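You operate a simulated robot arm through the tools that you are given. There is no shell and no other tool. Be economical: measure what you need, move in short steps, check, and stop when the job is done.

You run a simulated two-armed robot. Do the job below in one go: nothing can be reset, and whatever is moved stays where it is left.

Task
Wipe up the spill on the table top with the blue cloth and put it back.

The check looks at the end state, three seconds after you hand in, the way a careful person would. Anything else that was tipped, shoved, dropped, spilled or broken makes it a failure. Flat cloth is picked up by pressing the open fingertips on it (5 to 10 N) and closing them slowly along it; thin cloth reads only 2 to 8 mm in the jaws.

Robot
Two 6-joint arms with three-finger grippers on one trunk, on a base that drives. Base frame: it is fixed to the floor where the robot stands at the start and does not move with it; the origin is under the middle of the robot, x ahead of it, y to its left, z up. Readings come in mm, rad, newtons and seconds.
The left shoulder is at the start at [40, 148, 1356], the right one opposite. With the tool pointing down near the work surface each hand reaches from about 240 to 440 mm from the robot's upright axis, wherever it stands, measured 20 degrees to its own side. Payload 2.69 kg a hand.
The tool frame of a hand sits at the grasp point between the pads (the TCP): z along the fingers, y along the line on which they close. The tips reach 29 mm beyond it. Largest opening 120 mm; the body of the gripper starts 78 mm behind the TCP.
Orientation is that of the tool frame in the base frame, as a unit quaternion [w, x, y, z]. With the fingers straight down and closing along the base's y, the tool's x points along the base's -x, its y along +y and its z along -z.

Tools
- The arms move only by the tool move_arm. It takes "left_rows", "right_rows" or both (then of equal length, played together; a hand with none holds still); each is a list of rows, each a list of 6 numbers: the shift along the tool's x, y, z in units of 20 mm (1.0 is 20 mm), then the turn, a rotation vector about the tool's x, y, z in units of 8 degrees (1.0 is 8 degrees). In form: [[dx, dy, dz, rx, ry, rz], ...]. A call has 1 to 8 rows; each row shifts and turns the commanded pose from where the row before left it, along the tool's axes as they then stand. "left_claw" and "right_claw" are, for a hand that has rows, the finger opening in m, from 0 to 0.12, set as the call begins (left out, the last holds). A call with a number of a shift or a turn outside -1 to 1 is refused whole. A row lasts 0.2 s, in which the tool goes at most 50 mm and 0.15 rad; a call with a longer step from one row to the next is refused whole, and so is a gripper value outside its range. Where a pose cannot be reached the arm comes as near as it can. A force on the tool above 40 N (or 10 N above the force at the start of the call, whichever is more), or a blocked arm, ends the call early, and 0.2 s more pass. The fingers move at their own pace and stop on an object; they squeeze with about 33 N. The grip force told is the motor's: it shows also when the fingers shut on nothing. Time passes only in rows, and 0.2 s behind the last, so rows that do not move let the fingers close. It gives the time, the measured TCP pose, the force on the tool (base axes), the opening and the grip force at its end, in the units of the frame above (readings bear some noise), with the torque about the TCP (base axes, N m) and any sound that the robot's microphone picked up.
- Cameras (640 x 400 px; columns grow to the right, rows downward): "scene" is now at [95.3, 15.5, 1564.4]; the picture's right is [0.19, -0.98, 0.00], its down [-0.74, -0.15, -0.65] and it looks along [0.64, 0.13, -0.76] (base axes); focal length 288 px, centre (320, 200). "left" rides on the left gripper at [63, 0, -104] in its tool frame; the picture's right is [0.00, 1.00, 0.00], its down [-0.83, 0.00, -0.56] and it looks along [-0.56, 0.00, 0.83] (tool axes); focal length 275 px, centre (320, 200). "right" rides on the right gripper at [63, 0, -104] in its tool frame; the picture's right is [0.00, 1.00, 0.00], its down [-0.83, 0.00, -0.56] and it looks along [-0.56, 0.00, 0.83] (tool axes); focal length 275 px, centre (320, 200). There is no depth. A picture from a camera that has moved, and an enlarged one, comes with that camera's place and axes in the base frame and with its lens.
- snapshot(camera): a new picture of that camera. It takes no simulated time.
- raise_lower(by): slides the trunk up (or, below 0, down) by that many mm; the arms and the scene camera ride with it, the base frame stays. It gives what a move gives, with no picture.
- roll_base(legs): drives the robot by 1 to 6 legs, each [ahead, turn to the left] in mm and rad, along the robot's own axes; the way and the turn of a leg run together, so that a leg with both is an arc; at most 1500 mm and 3.142 rad a leg. The arms and the cameras ride along, it lands a little off, and it stops where it bumps. It gives what a move gives.
- turn_head(pan, tilt): turns the head with the scene camera to pan (to the left, within 1.501 rad either way) and tilt (down, from -0.506 to 1.204), counted from straight ahead of the robot. It gives what a move gives.
- close_up(camera, box): a new picture of the part [left, top, right, bottom] of that camera's present view, enlarged. It takes no simulated time.
- job_done(): hands the job in; it is judged then, once.

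Go step by step. Nothing tells you exact positions but the pictures and the camera data: compare them with the known pose of the tool, close in by small moves and look again before you grip or let go. The budget is 120 turns and 92 pictures, counting those below and the enlarged ones. Unless the task says otherwise, let go and move clear before handing in.

The tools are called after "Call:" as a command line: name --argument value ..., lists and objects as JSON in quotes. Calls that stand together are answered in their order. move_arm: Moves the arms, as the interface text tells. Its arguments: {"type":"object","properties":{"left_rows":{"type":"array","items":{"type":"array","items":{"type":"number"}}},"left_claw":{"type":"number"},"right_rows":{"type":"array","items":{"type":"array","items":{"type":"number"}}},"right_claw":{"type":"number"}},"required":[]} The other tools are called the same way: raise_lower (by) slides the trunk up or down; roll_base (legs) drives the base; turn_head (pan, tilt) turns the head that bears the scene camera; snapshot (camera) takes a picture; close_up (camera, box) takes an enlarged picture of a part of a camera's view; job_done () hands the job in.

At the start:

```text
t: 0.0
left_position: [439.8, 318.8, 952.7]
left_tool_rot: [0.0, 0.0, 1.0, 0.0]
left_force: [0.0, 0.0, -0.2]
left_ft_torque: [0.01, 0.02, 0.02]
left_finger_gap: 120.1
left_gripper_force: 0.1
right_position: [428.8, -142.3, 964.2]
right_tool_rot: [0.0, 0.001, 1.0, 0.0]
right_force: [-0.9, 0.3, 0.1]
right_ft_torque: [0.0, 0.01, -0.02]
right_finger_gap: 120.1
right_gripper_force: 0.0
trunk travel left (down, up): [-483.0, 14.0]
robot x, y, heading: [-0.9, -0.4, -0.002]
head pan, tilt: [0.195, 0.862]
```

scene: 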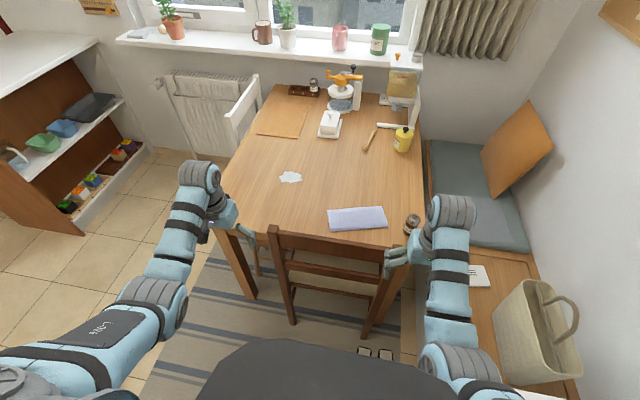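
right: 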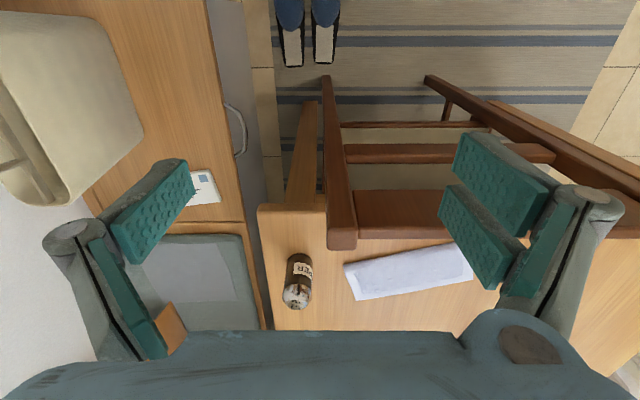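
left: 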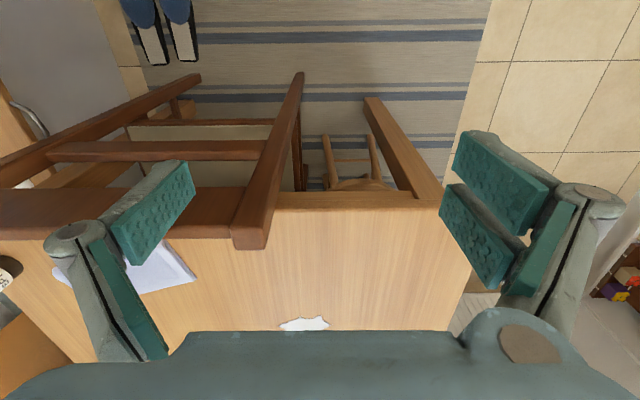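

I see the cloth near the table's front edge, right of the spill, with a chair pushed in between me and the table. I'll look closer before moving.

Call:
close_up --camera "scene" --box '[220, 60, 460, 210]'

Call:
close_up --camera "scene" --box '[220, 180, 460, 330]'

Call:
turn_head --pan 0 --tilt 1.2

Call:
snapshot --camera "scene"

```text
2.67 times, centred on (340, 135) of scene
camera zoom: at [95.3, 15.5, 1564.4], right [0.19, -0.98, 0.0], down [-0.74, -0.15, -0.65], along [0.64, 0.13, -0.76], focal length 767 px, centre (267, 373)
```

zoom: 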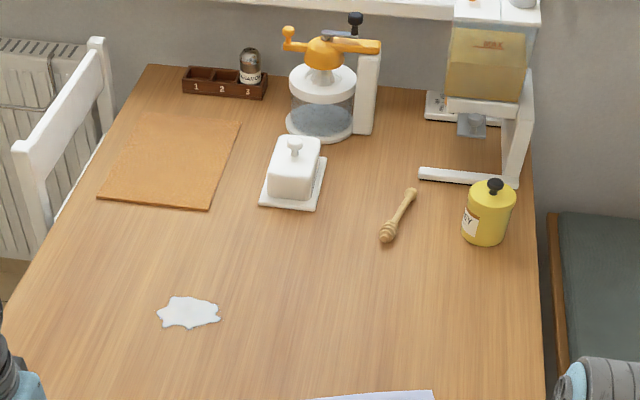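

```text
2.67 times, centred on (340, 255) of scene
camera zoom: at [95.3, 15.5, 1564.4], right [0.19, -0.98, 0.0], down [-0.74, -0.15, -0.65], along [0.64, 0.13, -0.76], focal length 767 px, centre (267, 53)
```

zoom: 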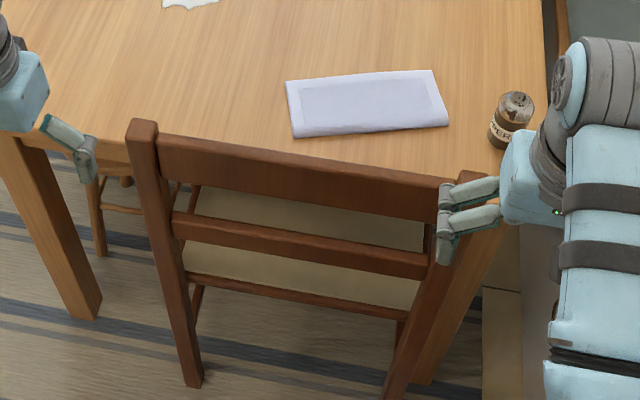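

```text
t: 0.8
left_position: [438.1, 318.1, 953.1]
left_tool_rot: [0.0, -0.001, 1.0, 0.0]
left_force: [-0.1, -0.9, 0.0]
left_ft_torque: [0.02, 0.02, 0.02]
left_finger_gap: 120.1
left_gripper_force: 0.0
right_position: [429.3, -143.0, 964.8]
right_tool_rot: [0.0, 0.0, 1.0, 0.0]
right_force: [0.4, 0.8, -0.5]
right_ft_torque: [-0.03, 0.02, -0.02]
right_finger_gap: 120.0
right_gripper_force: 0.1
trunk travel left (down, up): [-483.0, 14.0]
robot x, y, heading: [1.1, -1.3, 0.003]
head pan, tilt: [0.0, 1.201]
```

```text
86 pictures are left
camera scene: at [75.2, 0.5, 1541.7], right [0.0, -1.0, 0.0], down [-0.93, 0.0, -0.36], along [0.36, 0.0, -0.93], focal length 288 px, centre (320, 200)
```

scene: 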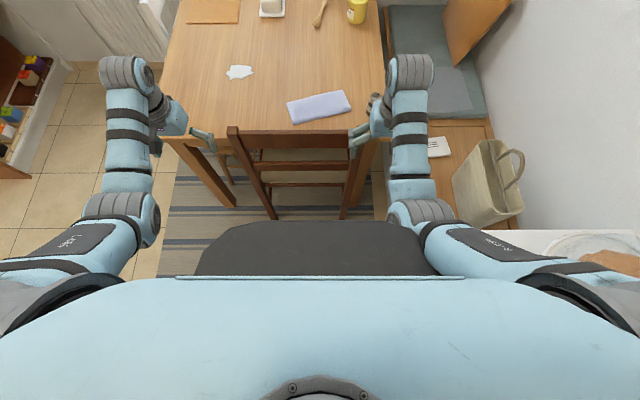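

The table top is at about z=754, the cloth centre near (722, 5) and the spill near (866, 284). The chair back's top is near x=560, z=850. I'll lower the trunk a little to see what moves with it and judge the base's footprint.

Call:
raise_lower --by -100

Call:
snapshot --camera "scene"

```text
t: 2.2
left_position: [438.8, 318.1, 850.7]
left_tool_rot: [0.0, 0.0, 1.0, 0.0]
left_force: [0.6, 0.0, -0.2]
left_ft_torque: [0.0, -0.02, 0.01]
left_finger_gap: 119.8
left_gripper_force: 0.1
right_position: [429.9, -143.1, 864.2]
right_tool_rot: [0.001, 0.001, 1.0, 0.0]
right_force: [-0.9, 0.2, 0.2]
right_ft_torque: [-0.01, -0.02, 0.02]
right_finger_gap: 120.0
right_gripper_force: 0.0
trunk travel left (down, up): [-383.0, 114.0]
robot x, y, heading: [-0.1, -1.8, 0.0]
head pan, tilt: [0.0, 1.201]
```

```text
85 pictures are left
camera scene: at [75.1, 0.5, 1440.9], right [0.0, -1.0, 0.0], down [-0.93, 0.0, -0.36], along [0.36, 0.0, -0.93], focal length 288 px, centre (320, 200)
```

scene: 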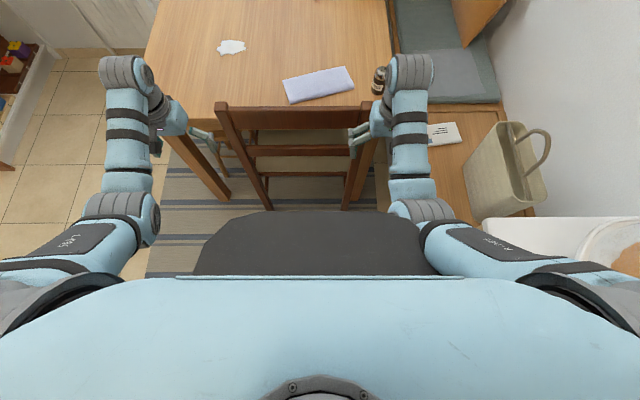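

The black body is fixed to the base, with its front at about x=330. There also seem to be slippers on the floor near x=400–515, y=-125 to -245, so I'll check the floor.

Call:
turn_head --pan -0.1 --tilt 0.8

Call:
snapshot --camera "scene"

Call:
snapshot --camera "right"

Call:
snapshot --camera "left"

```text
t: 3.0
left_position: [438.6, 319.4, 851.3]
left_tool_rot: [-0.001, 0.0, 1.0, 0.0]
left_force: [-0.5, 0.6, 0.5]
left_ft_torque: [0.0, 0.03, 0.02]
left_finger_gap: 119.8
left_gripper_force: 0.0
right_position: [428.4, -143.1, 864.4]
right_tool_rot: [0.0, 0.0, 1.0, 0.0]
right_force: [-0.4, -0.1, -1.0]
right_ft_torque: [0.0, 0.0, 0.0]
right_finger_gap: 119.9
right_gripper_force: 0.1
trunk travel left (down, up): [-383.0, 114.0]
robot x, y, heading: [-1.5, 1.2, -0.002]
head pan, tilt: [-0.099, 0.799]
```

```text
84 pictures are left
camera scene: at [99.4, -7.5, 1468.7], right [-0.1, -1.0, 0.0], down [-0.71, 0.07, -0.7], along [0.69, -0.07, -0.72], focal length 288 px, centre (320, 200)
```

scene: 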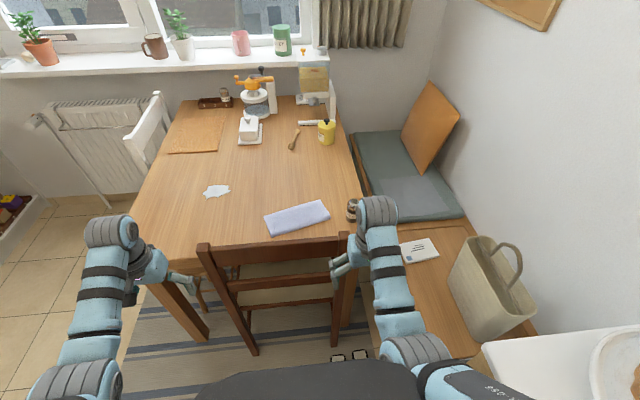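

```text
83 pictures are left
camera right: at [365.8, -141.9, 968.5], right [0.0, 1.0, 0.0], down [0.83, 0.0, 0.56], along [0.56, 0.0, -0.83], focal length 275 px, centre (320, 200)
```

right: 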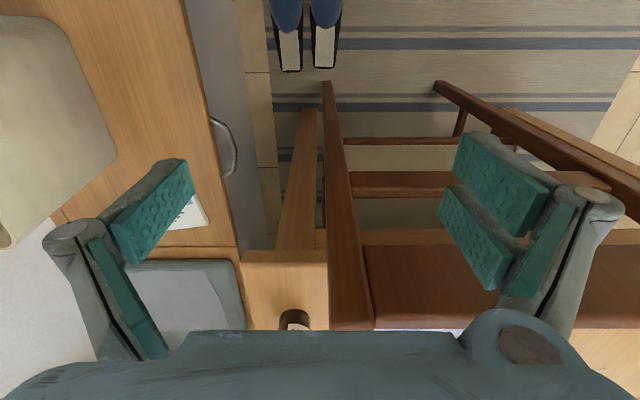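

```text
82 pictures are left
camera left: at [376.4, 318.0, 955.6], right [0.0, 1.0, 0.0], down [0.83, 0.0, 0.56], along [0.56, 0.0, -0.83], focal length 275 px, centre (320, 200)
```

left: 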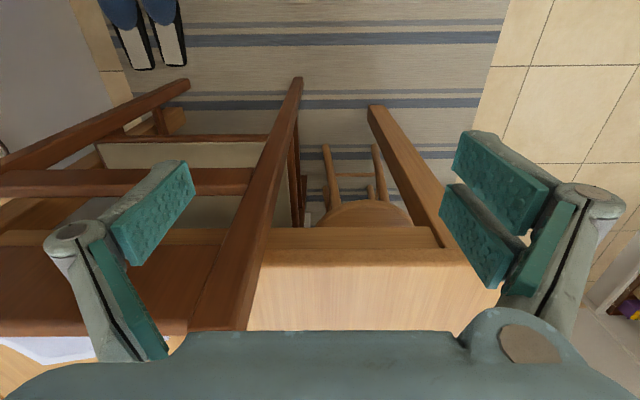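

The slippers lie just in front of my base on the right (y about -85 to -285), so I must not drive straight ahead there. First I'll test how far the left arm reaches forward with the trunk lowered.

Call:
move_arm --left_rows '[[0, 0, -1, 0, 0, 0], [0, 0, -1, 0, 0, 0], [-1, 0, -1, 0, 0, 0], [-1, 0, 0, 0, 0, 0], [-1, 0, 0, 0, 0, 0], [-1, 0, 0, 0, 0, 0], [-1, 0, 0, 0, 0, 0], [-1, 0, 0, 0, 0, 0]]'

Call:
move_arm --left_rows '[[-1, 0, 0, 0, 0, 0], [-1, 0, 0, 0, 0, 0], [-1, 0, 0, 0, 0, 0], [-1, 0, 0, 0, 0, 0], [-1, 0, 0, 0, 0, 0]]'

```text
t: 4.8
left_position: [549.6, 320.5, 910.1]
left_tool_rot: [0.001, 0.0, 1.0, 0.0]
left_force: [0.8, 0.3, -0.6]
left_ft_torque: [-0.01, 0.01, -0.02]
left_finger_gap: 119.8
left_gripper_force: 0.0
left hand out of reach, approached as far as the arm can: row 3, 8
right_position: [429.3, -143.4, 864.4]
right_tool_rot: [-0.001, 0.001, 1.0, 0.0]
right_force: [0.5, -0.7, 0.8]
right_ft_torque: [-0.01, -0.02, -0.03]
right_finger_gap: 119.7
right_gripper_force: 0.0
trunk travel left (down, up): [-383.0, 114.0]
robot x, y, heading: [2.6, -0.4, 0.0]
head pan, tilt: [-0.099, 0.799]
```

```text
t: 6.0
left_position: [551.7, 307.3, 917.5]
left_tool_rot: [0.0, 0.0, 1.0, 0.0]
left_force: [-0.2, -0.7, 0.1]
left_ft_torque: [0.02, 0.01, 0.01]
left_finger_gap: 120.2
left_gripper_force: 0.0
left hand out of reach, approached as far as the arm can: row 1, 2, 3, 4, 5
right_position: [428.3, -143.4, 864.0]
right_tool_rot: [-0.001, 0.0, 1.0, 0.001]
right_force: [0.7, -0.1, 0.1]
right_ft_torque: [-0.02, 0.0, -0.01]
right_finger_gap: 120.1
right_gripper_force: 0.1
trunk travel left (down, up): [-383.0, 114.0]
robot x, y, heading: [-0.9, -0.5, 0.003]
head pan, tilt: [-0.099, 0.799]
```

The lowered arm reaches about 630 mm from the axis, which should allow wiping from behind the chair. I'll tilt the right hand's camera backward to see my base's footprint and the slippers.

Call:
move_arm --right_rows '[[0, 0, -1, 0, 1, 0], [0, 0, -1, 0, 1, 0], [0, 0, 0, 0, 1, 0], [0, 0, 0, 0, 1, 0], [0, 0, 0, 0, 1, 0], [0, 0, 0, 0, 1, 0], [0, 0, 0, 0, 1, 0]]'

Call:
snapshot --camera "right"

```text
t: 7.6
left_position: [550.9, 308.6, 917.7]
left_tool_rot: [0.0, 0.0, 1.0, 0.0]
left_force: [-0.2, 1.0, 1.1]
left_ft_torque: [0.0, 0.0, 0.03]
left_finger_gap: 120.2
left_gripper_force: 0.0
right_position: [381.3, -148.6, 905.7]
right_tool_rot: [-0.374, 0.0, 0.927, -0.001]
right_force: [-0.1, -0.3, 0.7]
right_ft_torque: [-0.01, 0.0, -0.01]
right_finger_gap: 120.1
right_gripper_force: 0.0
right hand out of reach, approached as far as the arm can: row 1, 2, 4, 5, 6, 7
trunk travel left (down, up): [-383.0, 114.0]
robot x, y, heading: [0.4, 3.5, 0.001]
head pan, tilt: [-0.099, 0.799]
```

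```text
81 pictures are left
camera right: at [408.7, -148.0, 1025.0], right [0.0, 1.0, 0.0], down [0.98, 0.0, -0.18], along [-0.18, 0.0, -0.98], focal length 275 px, centre (320, 200)
```

right: 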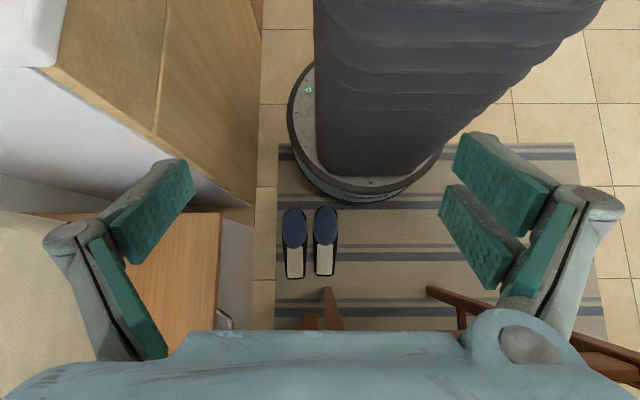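

The base is round (radius about 250 mm), and the slippers span x 250–505, y -290 to -80. I'll straighten the right hand, then sidestep left: turn, drive, turn back, which keeps me away from the slippers.

Call:
move_arm --right_rows '[[0, 0, 0, 0, -1, 0], [0, 0, 0, 0, -1, 0], [0, 0, 0, 0, -1, 0], [0, 0, 0, 0, -1, 0], [0, 0, 0, 0, -1, 0], [0, 0, 0, 0, -1, 0], [0, 0, 0, 0, -1, 0]]'

Call:
turn_head --pan 1.2 --tilt 0.8

Call:
snapshot --camera "scene"

```text
t: 9.3
left_position: [547.1, 307.3, 920.0]
left_tool_rot: [0.002, 0.001, 1.0, 0.0]
left_force: [0.8, 0.4, -0.7]
left_ft_torque: [-0.05, 0.03, 0.02]
left_finger_gap: 120.0
left_gripper_force: 0.0
right_position: [555.5, -115.5, 837.9]
right_tool_rot: [0.088, -0.004, 0.996, 0.002]
right_force: [-25.4, 4.5, 14.9]
right_ft_torque: [0.87, -0.31, 1.43]
right_finger_gap: 119.6
right_gripper_force: 0.0
right hand out of reach, approached as far as the arm can: row 1, 2, 3, 4, 5, 6, 7
trunk travel left (down, up): [-383.0, 114.0]
robot x, y, heading: [-2.4, 1.1, 0.001]
head pan, tilt: [-0.099, 0.799]
stopped in row 7 (right hand): the force on the tool passed its limit at 52 N (the readings are from after the stop); the commanded pose is now the measured one
```

```text
t: 10.7
left_position: [546.6, 308.2, 920.5]
left_tool_rot: [0.002, 0.0, 1.0, 0.0]
left_force: [-1.1, -0.5, -0.3]
left_ft_torque: [0.01, -0.02, -0.03]
left_finger_gap: 119.9
left_gripper_force: 0.0
right_position: [555.8, -116.9, 836.3]
right_tool_rot: [0.088, -0.003, 0.996, 0.001]
right_force: [-33.5, 2.2, -1.8]
right_ft_torque: [-0.18, 0.06, 1.82]
right_finger_gap: 119.7
right_gripper_force: 0.1
trunk travel left (down, up): [-383.0, 114.0]
robot x, y, heading: [1.4, -1.1, 0.005]
head pan, tilt: [1.201, 0.799]
```

```text
80 pictures are left
camera scene: at [40.2, 76.2, 1469.0], right [0.93, -0.36, 0.01], down [-0.26, -0.67, -0.7], along [0.26, 0.65, -0.72], focal length 288 px, centre (320, 200)
```

scene: 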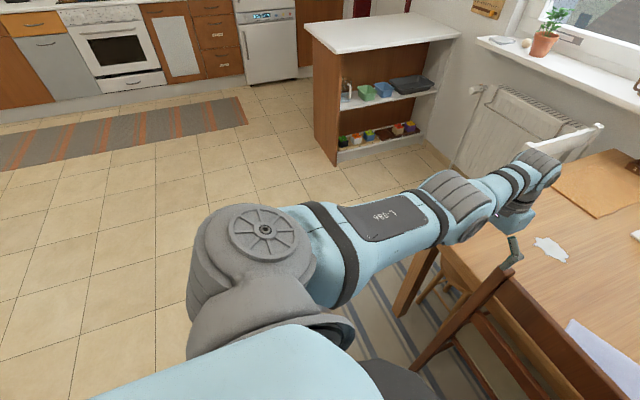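

The right hand swung forward and is leaning on the chair back (33 N). I'll back it off straight away and then check whether the chair moved.

Call:
move_arm --right_rows '[[0.5, 0, 0, 0, 0, 0], [1, 0, 0, 0, 0, 0], [1, 0, 0, 0, 0, 0], [1, 0, -0.5, 0, 0, 0], [1, 0, -1, 0, 0, 0]]'

Call:
turn_head --pan 0 --tilt 1.2

Call:
snapshot --camera "scene"

```text
t: 11.9
left_position: [550.6, 306.4, 917.9]
left_tool_rot: [-0.001, 0.002, 1.0, 0.001]
left_force: [0.2, 0.2, -0.3]
left_ft_torque: [-0.03, 0.02, 0.01]
left_finger_gap: 119.9
left_gripper_force: 0.1
right_position: [547.3, -103.9, 812.9]
right_tool_rot: [0.088, -0.002, 0.996, 0.001]
right_force: [-9.7, -5.7, -2.2]
right_ft_torque: [-0.08, 0.0, 0.33]
right_finger_gap: 117.2
right_gripper_force: 0.0
right hand out of reach, approached as far as the arm can: row 1, 2, 3, 4, 5
trunk travel left (down, up): [-383.0, 114.0]
robot x, y, heading: [-0.1, 1.6, -0.003]
head pan, tilt: [1.201, 0.799]
```

```text
t: 13.3
left_position: [549.1, 307.7, 917.1]
left_tool_rot: [0.0, 0.0, 1.0, 0.0]
left_force: [0.7, -0.4, 0.3]
left_ft_torque: [-0.01, 0.0, 0.01]
left_finger_gap: 120.3
left_gripper_force: 0.1
right_position: [546.4, -102.3, 814.7]
right_tool_rot: [0.088, -0.002, 0.996, 0.002]
right_force: [-10.8, -3.9, -0.5]
right_ft_torque: [-0.02, -0.04, 0.44]
right_finger_gap: 117.7
right_gripper_force: 0.0
trunk travel left (down, up): [-383.0, 114.0]
robot x, y, heading: [-3.2, -2.3, 0.001]
head pan, tilt: [0.0, 1.201]
```

```text
79 pictures are left
camera scene: at [72.2, -0.5, 1441.2], right [0.0, -1.0, 0.0], down [-0.93, 0.0, -0.36], along [0.36, 0.0, -0.93], focal length 288 px, centre (320, 200)
```

scene: 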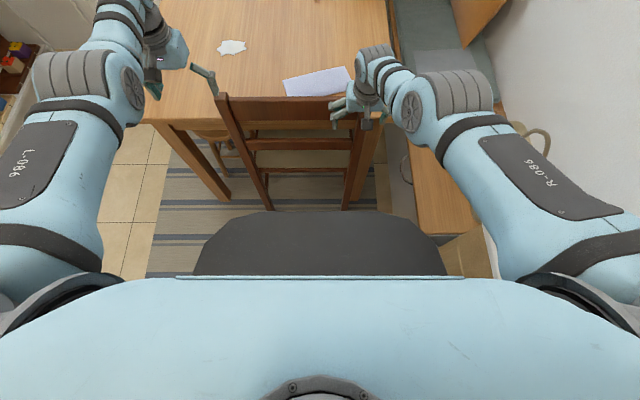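

The chair's feet look unmoved, but its back seems tipped forward about 20 mm under my hand. I'll look closer before releasing it.

Call:
close_up --camera "scene" --box '[200, 30, 440, 180]'

Call:
snapshot --camera "right"

Call:
snapshot --camera "left"

```text
2.67 times, centred on (320, 105) of scene
camera zoom: at [72.2, -0.5, 1441.2], right [0.0, -1.0, 0.0], down [-0.93, 0.0, -0.36], along [0.36, 0.0, -0.93], focal length 767 px, centre (320, 453)
```

zoom: 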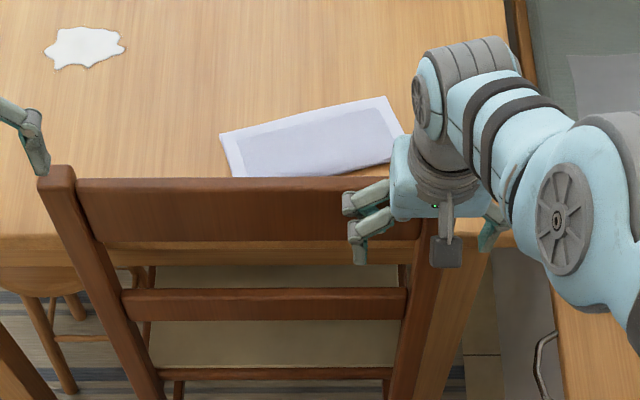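

```text
77 pictures are left
camera right: at [466.6, -102.7, 905.8], right [-0.01, 1.0, 0.0], down [0.72, 0.01, 0.69], along [0.69, 0.01, -0.72], focal length 275 px, centre (320, 200)
```

right: 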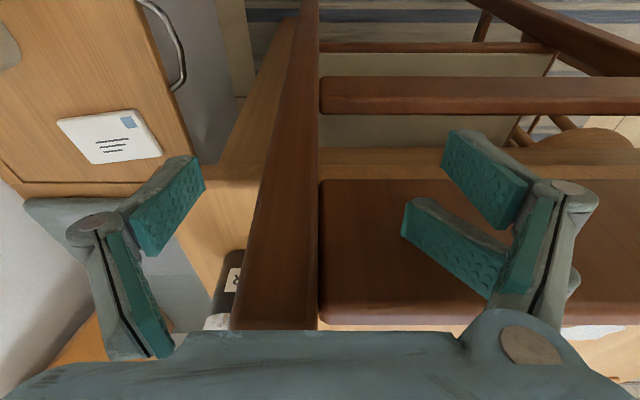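

```text
76 pictures are left
camera left: at [487.0, 306.5, 1022.2], right [0.0, 1.0, 0.0], down [0.83, 0.0, 0.56], along [0.56, 0.0, -0.83], focal length 275 px, centre (320, 200)
```

left: 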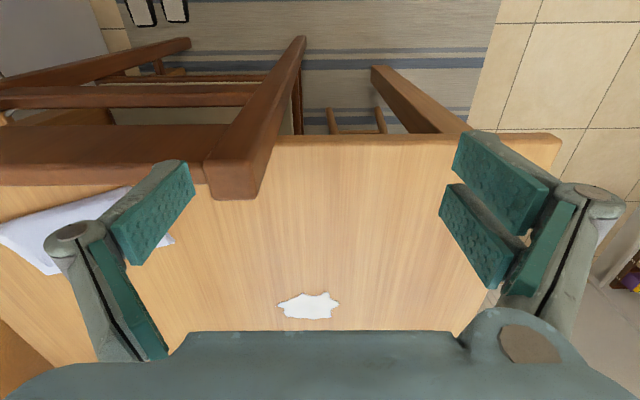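

The right fingers straddle the chair's post and still press on its rail. Driving the base back in tiny legs will ease the hand straight off.

Call:
roll_base --legs '[[-6, 0], [-6, 0], [-6, 0], [-6, 0], [-6, 0], [-6, 0]]'

Call:
snapshot --camera "scene"

```text
t: 15.7
left_position: [516.3, 307.0, 915.8]
left_tool_rot: [-0.002, -0.001, 1.0, 0.0]
left_force: [-0.4, 0.0, -1.2]
left_ft_torque: [0.04, 0.03, 0.0]
left_finger_gap: 120.2
left_gripper_force: 0.0
right_position: [511.9, -102.1, 812.3]
right_tool_rot: [0.087, -0.002, 0.996, 0.0]
right_force: [0.7, 0.5, 0.1]
right_ft_torque: [0.01, 0.04, -0.04]
right_finger_gap: 120.0
right_gripper_force: 0.0
trunk travel left (down, up): [-383.0, 114.0]
robot x, y, heading: [-38.3, -1.6, -0.001]
head pan, tilt: [0.0, 1.201]
```

```text
75 pictures are left
camera scene: at [40.0, 0.4, 1440.9], right [0.0, -1.0, 0.0], down [-0.93, 0.0, -0.36], along [0.36, 0.0, -0.93], focal length 288 px, centre (320, 200)
```

scene: 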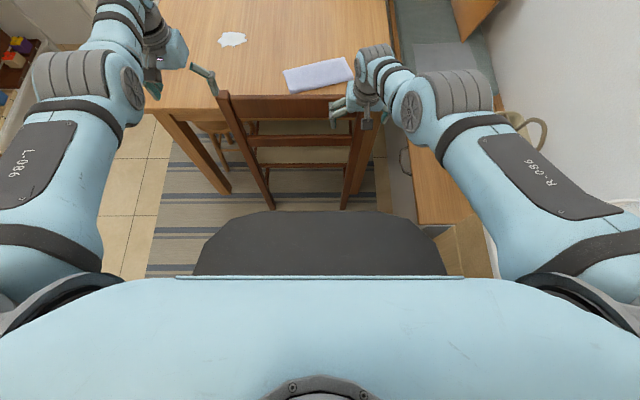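

The chair has settled back exactly where it was (top rail again at x≈562), with no contact force. I'll back away a bit more, then get the right arm into a sane posture.

Call:
roll_base --legs '[[-100, 0]]'

Call:
move_arm --right_rows '[[0, -0.5, 0, 0, 0.6, 0], [0, -0.5, 0, 0, 0.6, 0], [0, -0.5, 0, 0, 0, 0]]'

Call:
move_arm --right_rows '[[0.5, 0, 0, 0, 0, 0], [0.5, 0, 0, 0, 0, 0], [0.5, 0, 0, 0, 0, 0]]'

```text
t: 16.9
left_position: [417.2, 308.2, 914.3]
left_tool_rot: [-0.003, 0.0, 1.0, 0.0]
left_force: [0.1, 0.2, -0.1]
left_ft_torque: [0.02, 0.04, 0.02]
left_finger_gap: 119.9
left_gripper_force: 0.0
right_position: [414.2, -102.4, 810.3]
right_tool_rot: [0.085, -0.003, 0.996, 0.001]
right_force: [0.0, -0.5, 0.2]
right_ft_torque: [0.04, -0.01, 0.02]
right_finger_gap: 119.9
right_gripper_force: 0.0
trunk travel left (down, up): [-383.0, 114.0]
robot x, y, heading: [-139.0, 0.1, -0.0]
head pan, tilt: [0.0, 1.201]
```

```text
t: 17.7
left_position: [413.4, 307.4, 916.3]
left_tool_rot: [0.0, 0.0, 1.0, 0.0]
left_force: [0.4, 0.2, -0.3]
left_ft_torque: [0.02, -0.01, -0.02]
left_finger_gap: 120.0
left_gripper_force: 0.0
right_position: [388.9, -138.4, 823.8]
right_tool_rot: [0.005, -0.002, 1.0, 0.001]
right_force: [0.3, -0.6, -0.2]
right_ft_torque: [0.02, -0.03, -0.01]
right_finger_gap: 120.1
right_gripper_force: 0.0
right hand out of reach, approached as far as the arm can: row 1, 2
trunk travel left (down, up): [-383.0, 114.0]
robot x, y, heading: [-136.2, 1.5, 0.003]
head pan, tilt: [0.0, 1.201]
```

```text
t: 18.5
left_position: [414.2, 307.6, 916.8]
left_tool_rot: [0.0, 0.0, 1.0, 0.0]
left_force: [0.1, -0.6, 0.0]
left_ft_torque: [-0.02, 0.0, 0.01]
left_finger_gap: 120.0
left_gripper_force: 0.0
right_position: [383.1, -136.4, 812.2]
right_tool_rot: [0.003, -0.003, 1.0, 0.001]
right_force: [-0.8, -0.8, 0.2]
right_ft_torque: [-0.02, 0.0, 0.01]
right_finger_gap: 120.0
right_gripper_force: 0.1
right hand out of reach, approached as far as the arm can: row 1, 2, 3
trunk travel left (down, up): [-383.0, 114.0]
robot x, y, heading: [-136.8, 0.0, 0.001]
head pan, tilt: [0.0, 1.201]
```

The right arm sits at a fold limit. I'll try bringing it down and back.

Call:
move_arm --right_rows '[[0, 0, 1, 0, 0, 0], [0, 0, 1, 0, 0, 0], [0.5, 0, 1, 0, 0, 0], [1, 0, 0, 0, 0, 0], [1, 0, 0, 0, 0, 0], [1, 0, 0, 0, 0, 0], [1, 0, 0, 0, 0, 0]]'

Call:
snapshot --camera "scene"

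```text
t: 20.1
left_position: [416.8, 307.9, 916.8]
left_tool_rot: [0.0, -0.001, 1.0, 0.0]
left_force: [0.3, -0.4, 0.6]
left_ft_torque: [0.01, 0.02, 0.01]
left_finger_gap: 120.1
left_gripper_force: 0.1
right_position: [329.9, -134.7, 723.9]
right_tool_rot: [0.004, -0.002, 1.0, 0.001]
right_force: [1.1, -0.3, 0.2]
right_ft_torque: [0.0, 0.0, -0.01]
right_finger_gap: 119.7
right_gripper_force: 0.1
right hand out of reach, approached as far as the arm can: row 1, 2, 4, 5, 6, 7
trunk travel left (down, up): [-383.0, 114.0]
robot x, y, heading: [-136.8, -2.1, -0.003]
head pan, tilt: [0.0, 1.201]
```

```text
74 pictures are left
camera scene: at [-61.5, 0.4, 1441.0], right [0.0, -1.0, 0.0], down [-0.93, 0.0, -0.36], along [0.36, 0.0, -0.93], focal length 288 px, centre (320, 200)
```

scene: 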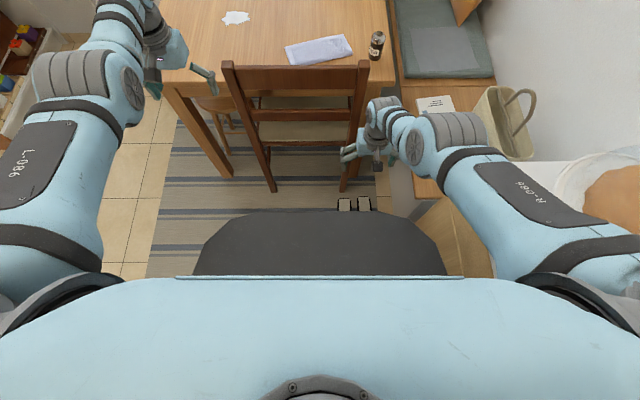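

Both arms look fully stretched (about 545 mm shoulder to wrist) and pulling straight in is sticking there. I'll try retracting with full-size steps straight toward the shoulders.

Call:
move_arm --left_rows '[[1, -0.3, 0, 0, 0, 0], [1, -0.3, 0, 0, 0, 0], [1, -0.3, 0, 0, 0, 0], [1, -0.3, 0, 0, 0, 0]]' --right_rows '[[1, 0, -1, 0, 0, 0], [1, 0, -1, 0, 0, 0], [1, 0, -1, 0, 0, 0], [1, 0, -1, 0, 0, 0]]'

```text
t: 21.1
left_position: [337.7, 284.8, 912.1]
left_tool_rot: [0.0, 0.0, 1.0, 0.001]
left_force: [0.2, 0.3, -1.0]
left_ft_torque: [-0.01, -0.01, 0.03]
left_finger_gap: 120.1
left_gripper_force: 0.1
left hand out of reach, approached as far as the arm can: row 4
right_position: [331.8, -126.3, 729.1]
right_tool_rot: [0.004, -0.002, 1.0, 0.0]
right_force: [-0.3, 0.4, -0.4]
right_ft_torque: [-0.01, -0.01, 0.03]
right_finger_gap: 120.1
right_gripper_force: 0.0
right hand out of reach, approached as far as the arm can: row 1, 2, 3, 4
trunk travel left (down, up): [-383.0, 114.0]
robot x, y, heading: [-139.9, 1.5, -0.003]
head pan, tilt: [0.0, 1.201]
```

The left arm retracts fine. I'll try the right with sideways moves.

Call:
move_arm --right_rows '[[0, -1, 0, 0, 0, 0], [0, -1, 0, 0, 0, 0], [0, -1, 0, 0, 0, 0], [1, 0, 0, 0, 0, 0], [1, 0, 0, 0, 0, 0], [0, 1, 0, 0, 0, 0], [0, 1, 0, 0, 0, 0]]'

Call:
snapshot --camera "left"

```text
t: 22.7
left_position: [339.3, 286.1, 913.1]
left_tool_rot: [0.0, 0.001, 1.0, 0.001]
left_force: [0.2, -0.3, 0.0]
left_ft_torque: [0.03, 0.0, 0.01]
left_finger_gap: 119.8
left_gripper_force: 0.0
right_position: [323.8, -145.1, 709.0]
right_tool_rot: [0.005, -0.002, 1.0, 0.0]
right_force: [0.0, -0.1, -0.2]
right_ft_torque: [-0.02, 0.01, 0.0]
right_finger_gap: 120.2
right_gripper_force: 0.0
right hand out of reach, approached as far as the arm can: row 3, 4, 5
trunk travel left (down, up): [-383.0, 114.0]
robot x, y, heading: [-136.5, 0.6, 0.002]
head pan, tilt: [0.0, 1.201]
```

```text
73 pictures are left
camera left: at [276.6, 285.1, 1015.9], right [0.0, 1.0, 0.0], down [0.83, 0.0, 0.56], along [0.56, 0.0, -0.83], focal length 275 px, centre (320, 200)
```

left: 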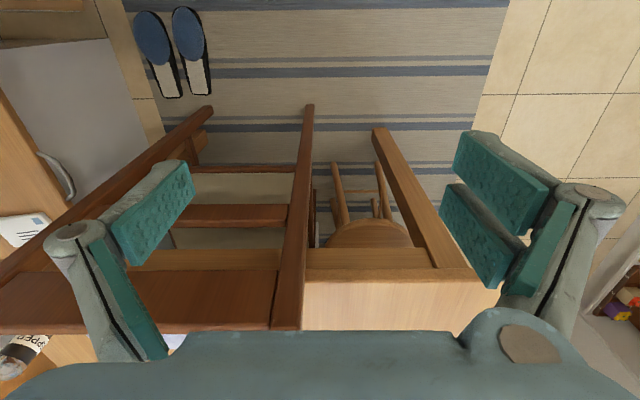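

I'll test whether moving outward works, which tells if this is an inner or outer limit.

Call:
move_arm --right_rows '[[-1, 0, 1, 0, 0, 0], [-1, 0, 1, 0, 0, 0], [-1, 0, 1, 0, 0, 0]]'

```text
t: 23.5
left_position: [339.8, 285.0, 911.6]
left_tool_rot: [0.0, -0.001, 1.0, 0.001]
left_force: [-0.2, 0.2, -0.3]
left_ft_torque: [0.0, -0.01, 0.01]
left_finger_gap: 119.9
left_gripper_force: 0.1
right_position: [323.4, -146.4, 708.0]
right_tool_rot: [0.005, -0.003, 1.0, 0.001]
right_force: [-0.4, 0.7, 0.5]
right_ft_torque: [0.01, 0.04, 0.0]
right_finger_gap: 120.1
right_gripper_force: 0.0
right hand out of reach, approached as far as the arm can: row 1, 2, 3
trunk travel left (down, up): [-383.0, 114.0]
robot x, y, heading: [-136.3, -1.4, 0.001]
head pan, tilt: [0.0, 1.201]
```

Radially stuck, so I'll slide the right hand along its reach arc, forward and up, which also gets it above chair and table level.

Call:
move_arm --right_rows '[[-0.8, 0, -1, 0, 0, 0], [-0.8, 0, -1, 0, 0, 0], [-0.7, 0, -1, 0, 0, 0], [-0.6, 0, -1, 0, 0, 0], [-0.5, 0, -1, 0, 0, 0], [-0.4, 0, -1, 0, 0, 0], [-0.3, 0, -1, 0, 0, 0], [-0.2, 0, -1, 0, 0, 0]]'

Call:
move_arm --right_rows '[[0, 0, -1, 0, 0, 0], [0, 0, -1, 0, 0, 0], [0, 0, -1, 0, 0, 0], [0.5, 0, -0.8, 0, 0, 0], [1, 0, 0, 0, 0, 0], [1, 0, 0, 0, 0, 0]]'

```text
t: 25.3
left_position: [339.1, 285.5, 912.8]
left_tool_rot: [0.0, 0.001, 1.0, 0.0]
left_force: [0.1, 0.7, 0.9]
left_ft_torque: [0.0, 0.0, 0.0]
left_finger_gap: 119.7
left_gripper_force: 0.1
right_position: [403.7, -145.5, 873.6]
right_tool_rot: [0.004, -0.003, 1.0, 0.001]
right_force: [-0.2, 0.3, 0.3]
right_ft_torque: [-0.01, -0.01, 0.05]
right_finger_gap: 120.1
right_gripper_force: 0.0
right hand out of reach, approached as far as the arm can: row 3
trunk travel left (down, up): [-383.0, 114.0]
robot x, y, heading: [-134.7, 1.7, 0.0]
head pan, tilt: [0.0, 1.201]
```

```text
t: 26.7
left_position: [338.2, 284.4, 911.4]
left_tool_rot: [0.0, 0.0, 1.0, 0.0]
left_force: [-0.4, 0.2, 0.0]
left_ft_torque: [-0.02, 0.0, 0.02]
left_finger_gap: 120.2
left_gripper_force: 0.1
right_position: [363.5, -146.7, 938.7]
right_tool_rot: [0.004, -0.003, 1.0, 0.001]
right_force: [-0.2, 0.9, -0.1]
right_ft_torque: [-0.01, 0.0, -0.02]
right_finger_gap: 120.1
right_gripper_force: 0.0
right hand out of reach, approached as far as the arm can: row 6
trunk travel left (down, up): [-383.0, 114.0]
robot x, y, heading: [-134.7, -1.6, -0.001]
head pan, tilt: [0.0, 1.201]
```

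Both arms are free again; I'll keep them off full stretch. The base now sidesteps left, clear of the slippers.

Call:
roll_base --legs '[[0, 0.982], [247, 0], [0, -0.982]]'

Call:
snapshot --camera "scene"

```text
t: 33.5
left_position: [461.0, 502.6, 911.5]
left_tool_rot: [0.0, -0.015, 1.0, 0.0]
left_force: [-0.2, -0.1, 0.1]
left_ft_torque: [0.02, 0.0, -0.02]
left_finger_gap: 119.9
left_gripper_force: 0.0
right_position: [498.8, 71.7, 937.7]
right_tool_rot: [0.005, -0.018, 1.0, 0.001]
right_force: [-0.3, -0.7, -0.4]
right_ft_torque: [-0.01, -0.05, 0.04]
right_finger_gap: 120.1
right_gripper_force: 0.0
trunk travel left (down, up): [-383.0, 114.0]
robot x, y, heading: [-5.4, 203.8, 0.029]
head pan, tilt: [0.0, 1.201]
```

```text
72 pictures are left
camera scene: at [69.3, 206.1, 1441.0], right [0.03, -1.0, 0.0], down [-0.93, -0.03, -0.36], along [0.36, 0.01, -0.93], focal length 288 px, centre (320, 200)
```

scene: 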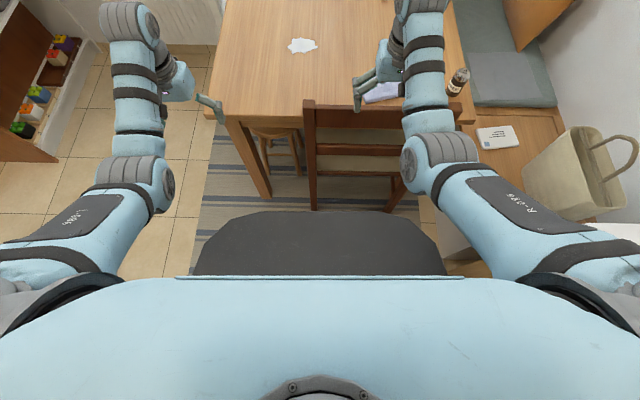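

On track at (-5, 204). Now straighten and go ahead 240 mm toward the chair's back.

Call:
roll_base --legs '[[0, -0.029], [238, 0]]'

Call:
snapshot --camera "scene"

Call:
snapshot --camera "right"

```text
t: 35.6
left_position: [704.5, 488.1, 913.3]
left_tool_rot: [0.001, 0.0, 1.0, 0.001]
left_force: [-0.2, 0.7, -0.1]
left_ft_torque: [0.0, -0.01, -0.01]
left_finger_gap: 119.8
left_gripper_force: 0.0
right_position: [728.0, 56.8, 939.1]
right_tool_rot: [0.006, -0.001, 1.0, 0.001]
right_force: [-0.1, 0.1, 1.0]
right_ft_torque: [0.01, -0.02, 0.01]
right_finger_gap: 119.8
right_gripper_force: 0.0
trunk travel left (down, up): [-383.0, 114.0]
robot x, y, heading: [230.0, 203.3, -0.002]
head pan, tilt: [0.0, 1.201]
```

```text
71 pictures are left
camera scene: at [302.3, 203.2, 1441.2], right [0.0, -1.0, 0.0], down [-0.93, 0.0, -0.36], along [0.36, 0.0, -0.93], focal length 288 px, centre (320, 200)
```

scene: 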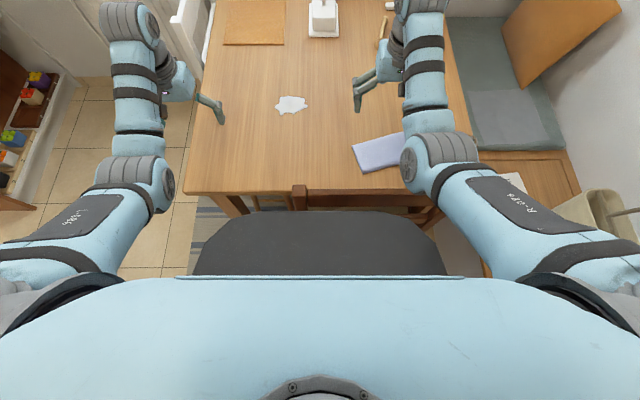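

```text
70 pictures are left
camera right: at [664.3, 55.9, 1043.9], right [-0.01, 1.0, 0.0], down [0.83, 0.01, 0.56], along [0.56, 0.01, -0.83], focal length 275 px, centre (320, 200)
```

right: 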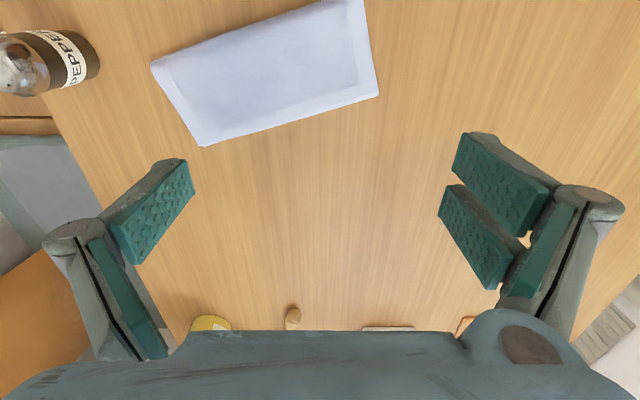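

From here the right camera gives the cloth: centre about (717, 5), 200 × 86 mm, long axis 16° off y; the spill spans x 831–904, y 235–335. Turning the base right about 50° brings the left shoulder forward so the left hand can reach both.

Call:
roll_base --legs '[[0, -0.87]]'

Call:
turn_head --pan 0.75 --tilt 1.1

Call:
snapshot --camera "scene"

Call:
snapshot --camera "left"

Call:
snapshot --camera "right"

```text
t: 38.2
left_position: [756.7, 25.8, 911.8]
left_tool_rot: [0.0, 0.418, 0.908, 0.0]
left_force: [-0.3, 0.0, -0.2]
left_ft_torque: [0.04, -0.03, -0.04]
left_finger_gap: 119.7
left_gripper_force: 0.0
right_position: [444.1, -272.3, 938.8]
right_tool_rot: [0.005, 0.417, 0.909, -0.001]
right_force: [-0.3, -0.6, 0.0]
right_ft_torque: [0.02, 0.03, 0.0]
right_finger_gap: 119.9
right_gripper_force: 0.0
trunk travel left (down, up): [-383.0, 114.0]
robot x, y, heading: [229.0, 202.1, -0.865]
head pan, tilt: [0.0, 1.201]
```

```text
t: 39.3
left_position: [756.4, 26.0, 911.5]
left_tool_rot: [0.0, 0.419, 0.908, 0.0]
left_force: [-1.0, -0.5, -1.1]
left_ft_torque: [0.01, 0.01, -0.02]
left_finger_gap: 120.1
left_gripper_force: 0.0
right_position: [442.7, -271.9, 938.6]
right_tool_rot: [0.004, 0.416, 0.909, -0.001]
right_force: [-0.1, 0.0, -0.4]
right_ft_torque: [-0.01, 0.03, 0.03]
right_finger_gap: 120.0
right_gripper_force: 0.2
trunk travel left (down, up): [-383.0, 114.0]
robot x, y, heading: [228.9, 201.8, -0.863]
head pan, tilt: [0.75, 1.1]
```

```text
69 pictures are left
camera scene: at [305.0, 180.7, 1447.0], right [-0.11, -0.99, 0.0], down [-0.89, 0.1, -0.45], along [0.45, -0.05, -0.89], focal length 288 px, centre (320, 200)
```

scene: 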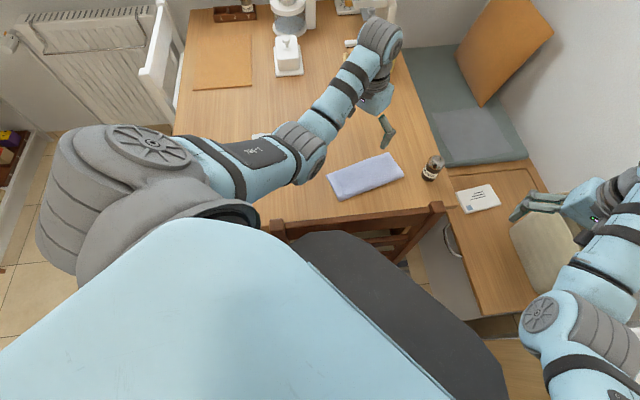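

```text
68 pictures are left
camera left: at [716.0, 73.6, 1015.9], right [0.76, 0.65, 0.0], down [0.54, -0.64, 0.56], along [0.36, -0.42, -0.83], focal length 275 px, centre (320, 200)
```

left: 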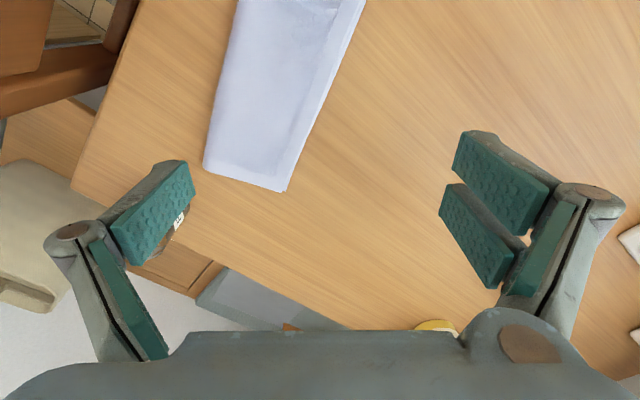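

```text
67 pictures are left
camera right: at [401.6, -223.7, 1043.0], right [0.75, 0.66, 0.0], down [0.54, -0.62, 0.56], along [0.37, -0.42, -0.83], focal length 275 px, centre (320, 200)
```

right: 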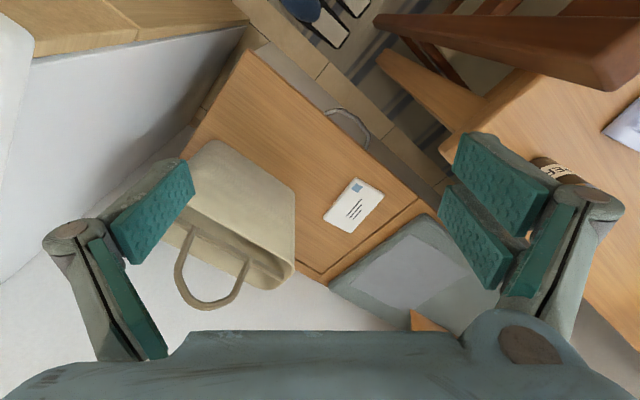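

Left hand is above the cloth. I'll lower the trunk 90 mm, then bring the left hand over the cloth's left end part at about (700, 62), turned to close across its short side.

Call:
raise_lower --by -90

Call:
move_arm --left_rows '[[0.8, -0.24, 0, 0, 0, 0], [0.8, -0.24, 0, 0, 0, 0], [0.8, -0.24, 0, 0, 0, 0], [0.8, -0.24, 0, 0, 0, 0], [0, 0, 0, 0, 0, 0.95], [0, 0, 0, 0, 0, 0.95], [0, 0, 0, 0, 0, 0.95]]' --left_claw 0.04

Call:
snapshot --camera "left"

Call:
snapshot --camera "scene"

```text
t: 40.6
left_position: [755.6, 27.1, 822.7]
left_tool_rot: [0.0, 0.419, 0.908, -0.001]
left_force: [-0.5, 0.0, 0.0]
left_ft_torque: [-0.02, -0.03, -0.02]
left_finger_gap: 119.8
left_gripper_force: 0.1
right_position: [444.3, -271.7, 848.1]
right_tool_rot: [0.005, 0.417, 0.909, -0.002]
right_force: [-0.9, 0.1, 0.2]
right_ft_torque: [0.0, 0.04, 0.01]
right_finger_gap: 119.9
right_gripper_force: 0.0
trunk travel left (down, up): [-293.0, 204.0]
robot x, y, heading: [229.3, 207.5, -0.863]
head pan, tilt: [0.75, 1.1]
```

```text
t: 42.2
left_position: [723.3, 48.2, 788.3]
left_tool_rot: [0.0, 0.591, 0.807, 0.0]
left_force: [-0.6, 0.2, 0.8]
left_ft_torque: [0.0, -0.03, 0.08]
left_finger_gap: 39.8
left_gripper_force: 0.2
left hand out of reach, approached as far as the arm can: row 1, 2, 3, 4
right_position: [443.6, -272.5, 847.8]
right_tool_rot: [0.004, 0.416, 0.909, -0.001]
right_force: [0.3, 0.3, 0.4]
right_ft_torque: [0.01, -0.02, -0.03]
right_finger_gap: 120.1
right_gripper_force: 0.0
trunk travel left (down, up): [-293.0, 204.0]
robot x, y, heading: [229.4, 201.5, -0.863]
head pan, tilt: [0.75, 1.1]
```

```text
66 pictures are left
camera left: at [704.7, 106.6, 891.5], right [0.95, 0.3, 0.0], down [0.25, -0.79, 0.56], along [0.17, -0.53, -0.83], focal length 275 px, centre (320, 200)
```

left: 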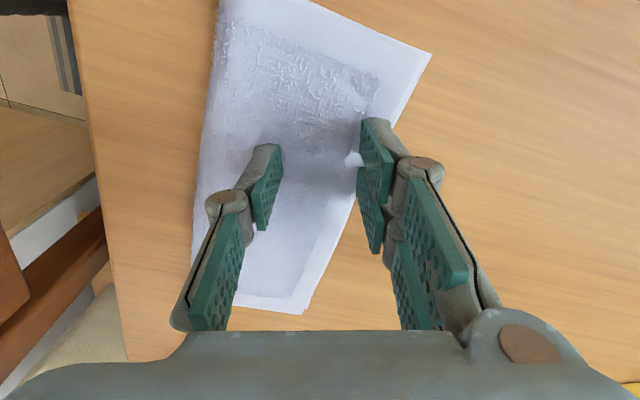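

```text
65 pictures are left
camera scene: at [304.8, 180.8, 1357.2], right [-0.11, -0.99, 0.0], down [-0.89, 0.1, -0.45], along [0.45, -0.05, -0.89], focal length 288 px, centre (320, 200)
```

scene: 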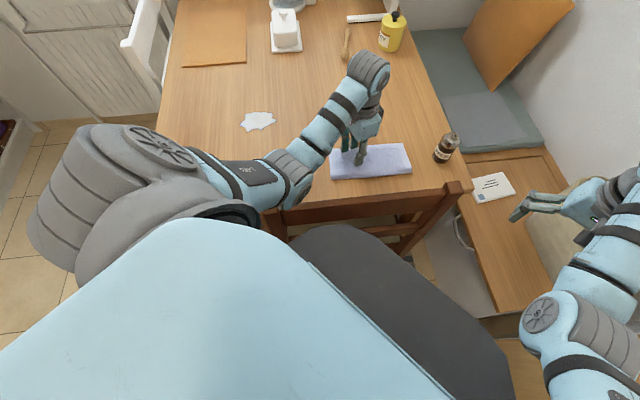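

The hand slid down to the cloth (the fold limit again) and turned the cloth until it lies square; I have its original corners noted for putting it back. The fingertips are just on it, so I'll press gently.

Call:
move_arm --left_rows '[[0, 0, 0.1, 0, 0, 0], [0, 0, 0.1, 0, 0, 0]]'

```text
t: 42.8
left_position: [722.9, 47.9, 784.5]
left_tool_rot: [0.001, 0.59, 0.808, 0.0]
left_force: [0.6, 0.3, 8.0]
left_ft_torque: [0.05, -0.05, 0.08]
left_finger_gap: 39.9
left_gripper_force: 0.1
right_position: [442.5, -272.6, 850.2]
right_tool_rot: [0.005, 0.416, 0.909, -0.002]
right_force: [0.7, -0.4, -0.2]
right_ft_torque: [0.05, 0.02, 0.0]
right_finger_gap: 120.1
right_gripper_force: 0.1
trunk travel left (down, up): [-293.0, 204.0]
robot x, y, heading: [226.0, 202.4, -0.865]
head pan, tilt: [0.75, 1.1]
```

8 N on the cloth. Now I close slowly, in small steps.

Call:
move_arm --left_rows '[[0, 0, 0, 0, 0, 0]]' --left_claw 0.03

Call:
move_arm --left_rows '[[0, 0, 0, 0, 0, 0]]' --left_claw 0.02

Call:
move_arm --left_rows '[[0, 0, 0, 0, 0, 0]]' --left_claw 0.01

Call:
move_arm --left_rows '[[0, 0, 0, 0, 0, 0], [0, 0, 0, 0, 0, 0]]' --left_claw 0.0

Call:
snapshot --camera "left"

```text
t: 43.2
left_position: [723.1, 47.2, 783.6]
left_tool_rot: [0.001, 0.59, 0.807, 0.001]
left_force: [0.7, -0.2, 9.0]
left_ft_torque: [0.02, -0.01, -0.01]
left_finger_gap: 29.1
left_gripper_force: 0.1
right_position: [442.7, -273.2, 850.0]
right_tool_rot: [0.005, 0.417, 0.909, -0.001]
right_force: [-0.5, 0.4, 0.5]
right_ft_torque: [0.03, 0.01, 0.0]
right_finger_gap: 119.9
right_gripper_force: 0.0
trunk travel left (down, up): [-293.0, 204.0]
robot x, y, heading: [227.3, 200.8, -0.865]
head pan, tilt: [0.75, 1.1]
```

```text
t: 43.6
left_position: [721.8, 47.4, 783.5]
left_tool_rot: [0.0, 0.59, 0.807, 0.0]
left_force: [0.0, -0.9, 7.5]
left_ft_torque: [0.05, -0.02, 0.0]
left_finger_gap: 18.7
left_gripper_force: 0.1
right_position: [443.7, -272.5, 849.2]
right_tool_rot: [0.005, 0.417, 0.909, -0.001]
right_force: [0.0, -0.6, 0.1]
right_ft_torque: [-0.02, -0.04, 0.0]
right_finger_gap: 120.1
right_gripper_force: 0.0
trunk travel left (down, up): [-293.0, 204.0]
robot x, y, heading: [233.7, 201.7, -0.865]
head pan, tilt: [0.75, 1.1]
```

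```text
t: 44.0
left_position: [723.5, 48.3, 784.4]
left_tool_rot: [0.001, 0.59, 0.808, 0.0]
left_force: [0.0, -0.4, 5.4]
left_ft_torque: [0.02, -0.02, 0.01]
left_finger_gap: 10.7
left_gripper_force: 5.2
right_position: [442.6, -272.5, 848.3]
right_tool_rot: [0.004, 0.415, 0.91, -0.002]
right_force: [1.2, -0.1, 0.9]
right_ft_torque: [0.03, 0.01, 0.02]
right_finger_gap: 119.9
right_gripper_force: 0.0
trunk travel left (down, up): [-293.0, 204.0]
robot x, y, heading: [231.8, 199.8, -0.863]
head pan, tilt: [0.75, 1.1]
```

```text
t: 44.6
left_position: [722.0, 46.5, 783.4]
left_tool_rot: [0.001, 0.59, 0.807, 0.0]
left_force: [-0.1, -0.3, 5.3]
left_ft_torque: [-0.02, 0.02, -0.02]
left_finger_gap: 7.3
left_gripper_force: 32.8
right_position: [442.8, -272.1, 849.1]
right_tool_rot: [0.004, 0.416, 0.909, 0.0]
right_force: [-0.7, -0.8, 0.2]
right_ft_torque: [0.02, -0.01, 0.01]
right_finger_gap: 120.0
right_gripper_force: 0.1
trunk travel left (down, up): [-293.0, 204.0]
robot x, y, heading: [228.1, 200.2, -0.865]
head pan, tilt: [0.75, 1.1]
```

```text
64 pictures are left
camera left: at [704.2, 106.8, 888.0], right [0.95, 0.3, 0.0], down [0.25, -0.79, 0.56], along [0.17, -0.53, -0.83], focal length 275 px, centre (320, 200)
```

left: 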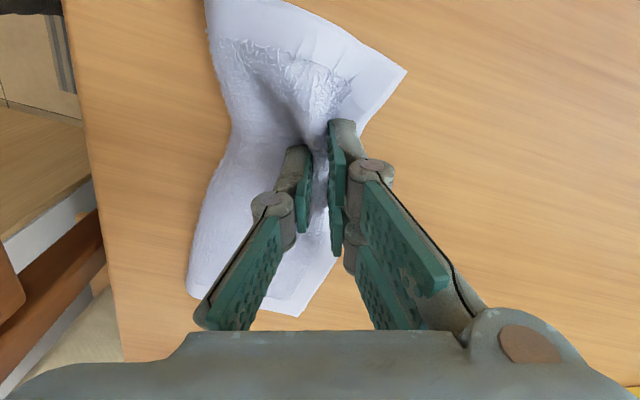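

The cloth is held (gap 7.3 mm, full grip force). I'll lift it a centimetre and draw it over to the near side of the spill, tail trailing.

Call:
move_arm --left_rows '[[0, 0, -0.5, 0, 0, 0], [0.6, 0.9, 0, 0, 0, 0], [0.6, 0.9, 0, 0, 0, 0], [0.6, 0.9, 0, 0, 0, 0], [0.6, 0.9, 0, 0, 0, 0], [0.6, 0.9, 0, 0, 0, 0]]'

Call:
snapshot --camera "left"

Call:
snapshot --camera "scene"

```text
t: 46.0
left_position: [793.1, 132.3, 791.2]
left_tool_rot: [-0.001, 0.589, 0.808, -0.001]
left_force: [-0.9, 0.3, 0.7]
left_ft_torque: [-0.04, 0.03, -0.02]
left_finger_gap: 7.2
left_gripper_force: 33.0
left hand out of reach, approached as far as the arm can: row 1
right_position: [442.6, -272.2, 848.9]
right_tool_rot: [0.004, 0.416, 0.909, -0.001]
right_force: [0.5, -0.2, 0.6]
right_ft_torque: [-0.02, -0.03, 0.01]
right_finger_gap: 119.9
right_gripper_force: 0.1
trunk travel left (down, up): [-293.0, 204.0]
robot x, y, heading: [228.9, 204.0, -0.863]
head pan, tilt: [0.75, 1.1]
```

```text
63 pictures are left
camera left: at [774.5, 191.7, 895.2], right [0.95, 0.3, 0.0], down [0.25, -0.79, 0.56], along [0.17, -0.53, -0.83], focal length 275 px, centre (320, 200)
```

left: 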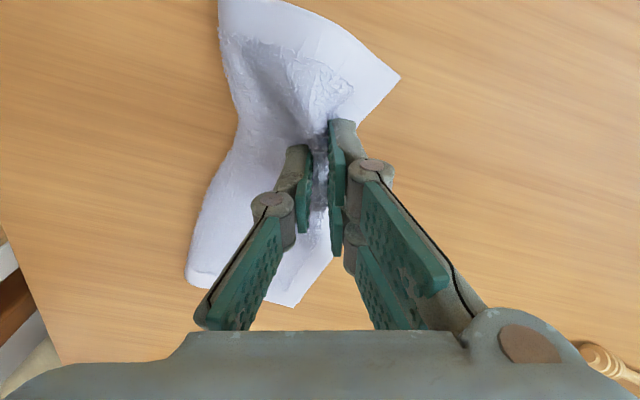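

```text
62 pictures are left
camera scene: at [305.5, 181.4, 1357.1], right [-0.11, -0.99, 0.0], down [-0.89, 0.1, -0.45], along [0.45, -0.05, -0.89], focal length 288 px, centre (320, 200)
```

scene: 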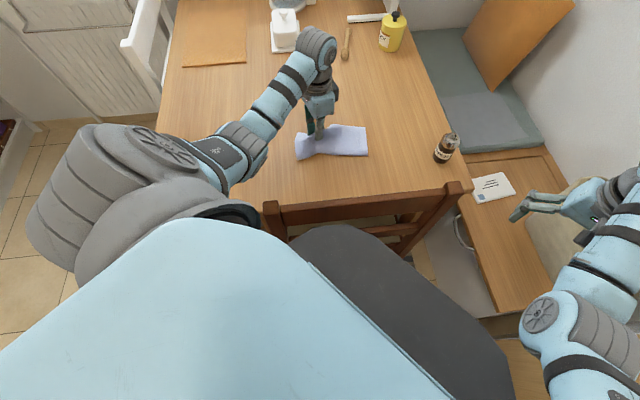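

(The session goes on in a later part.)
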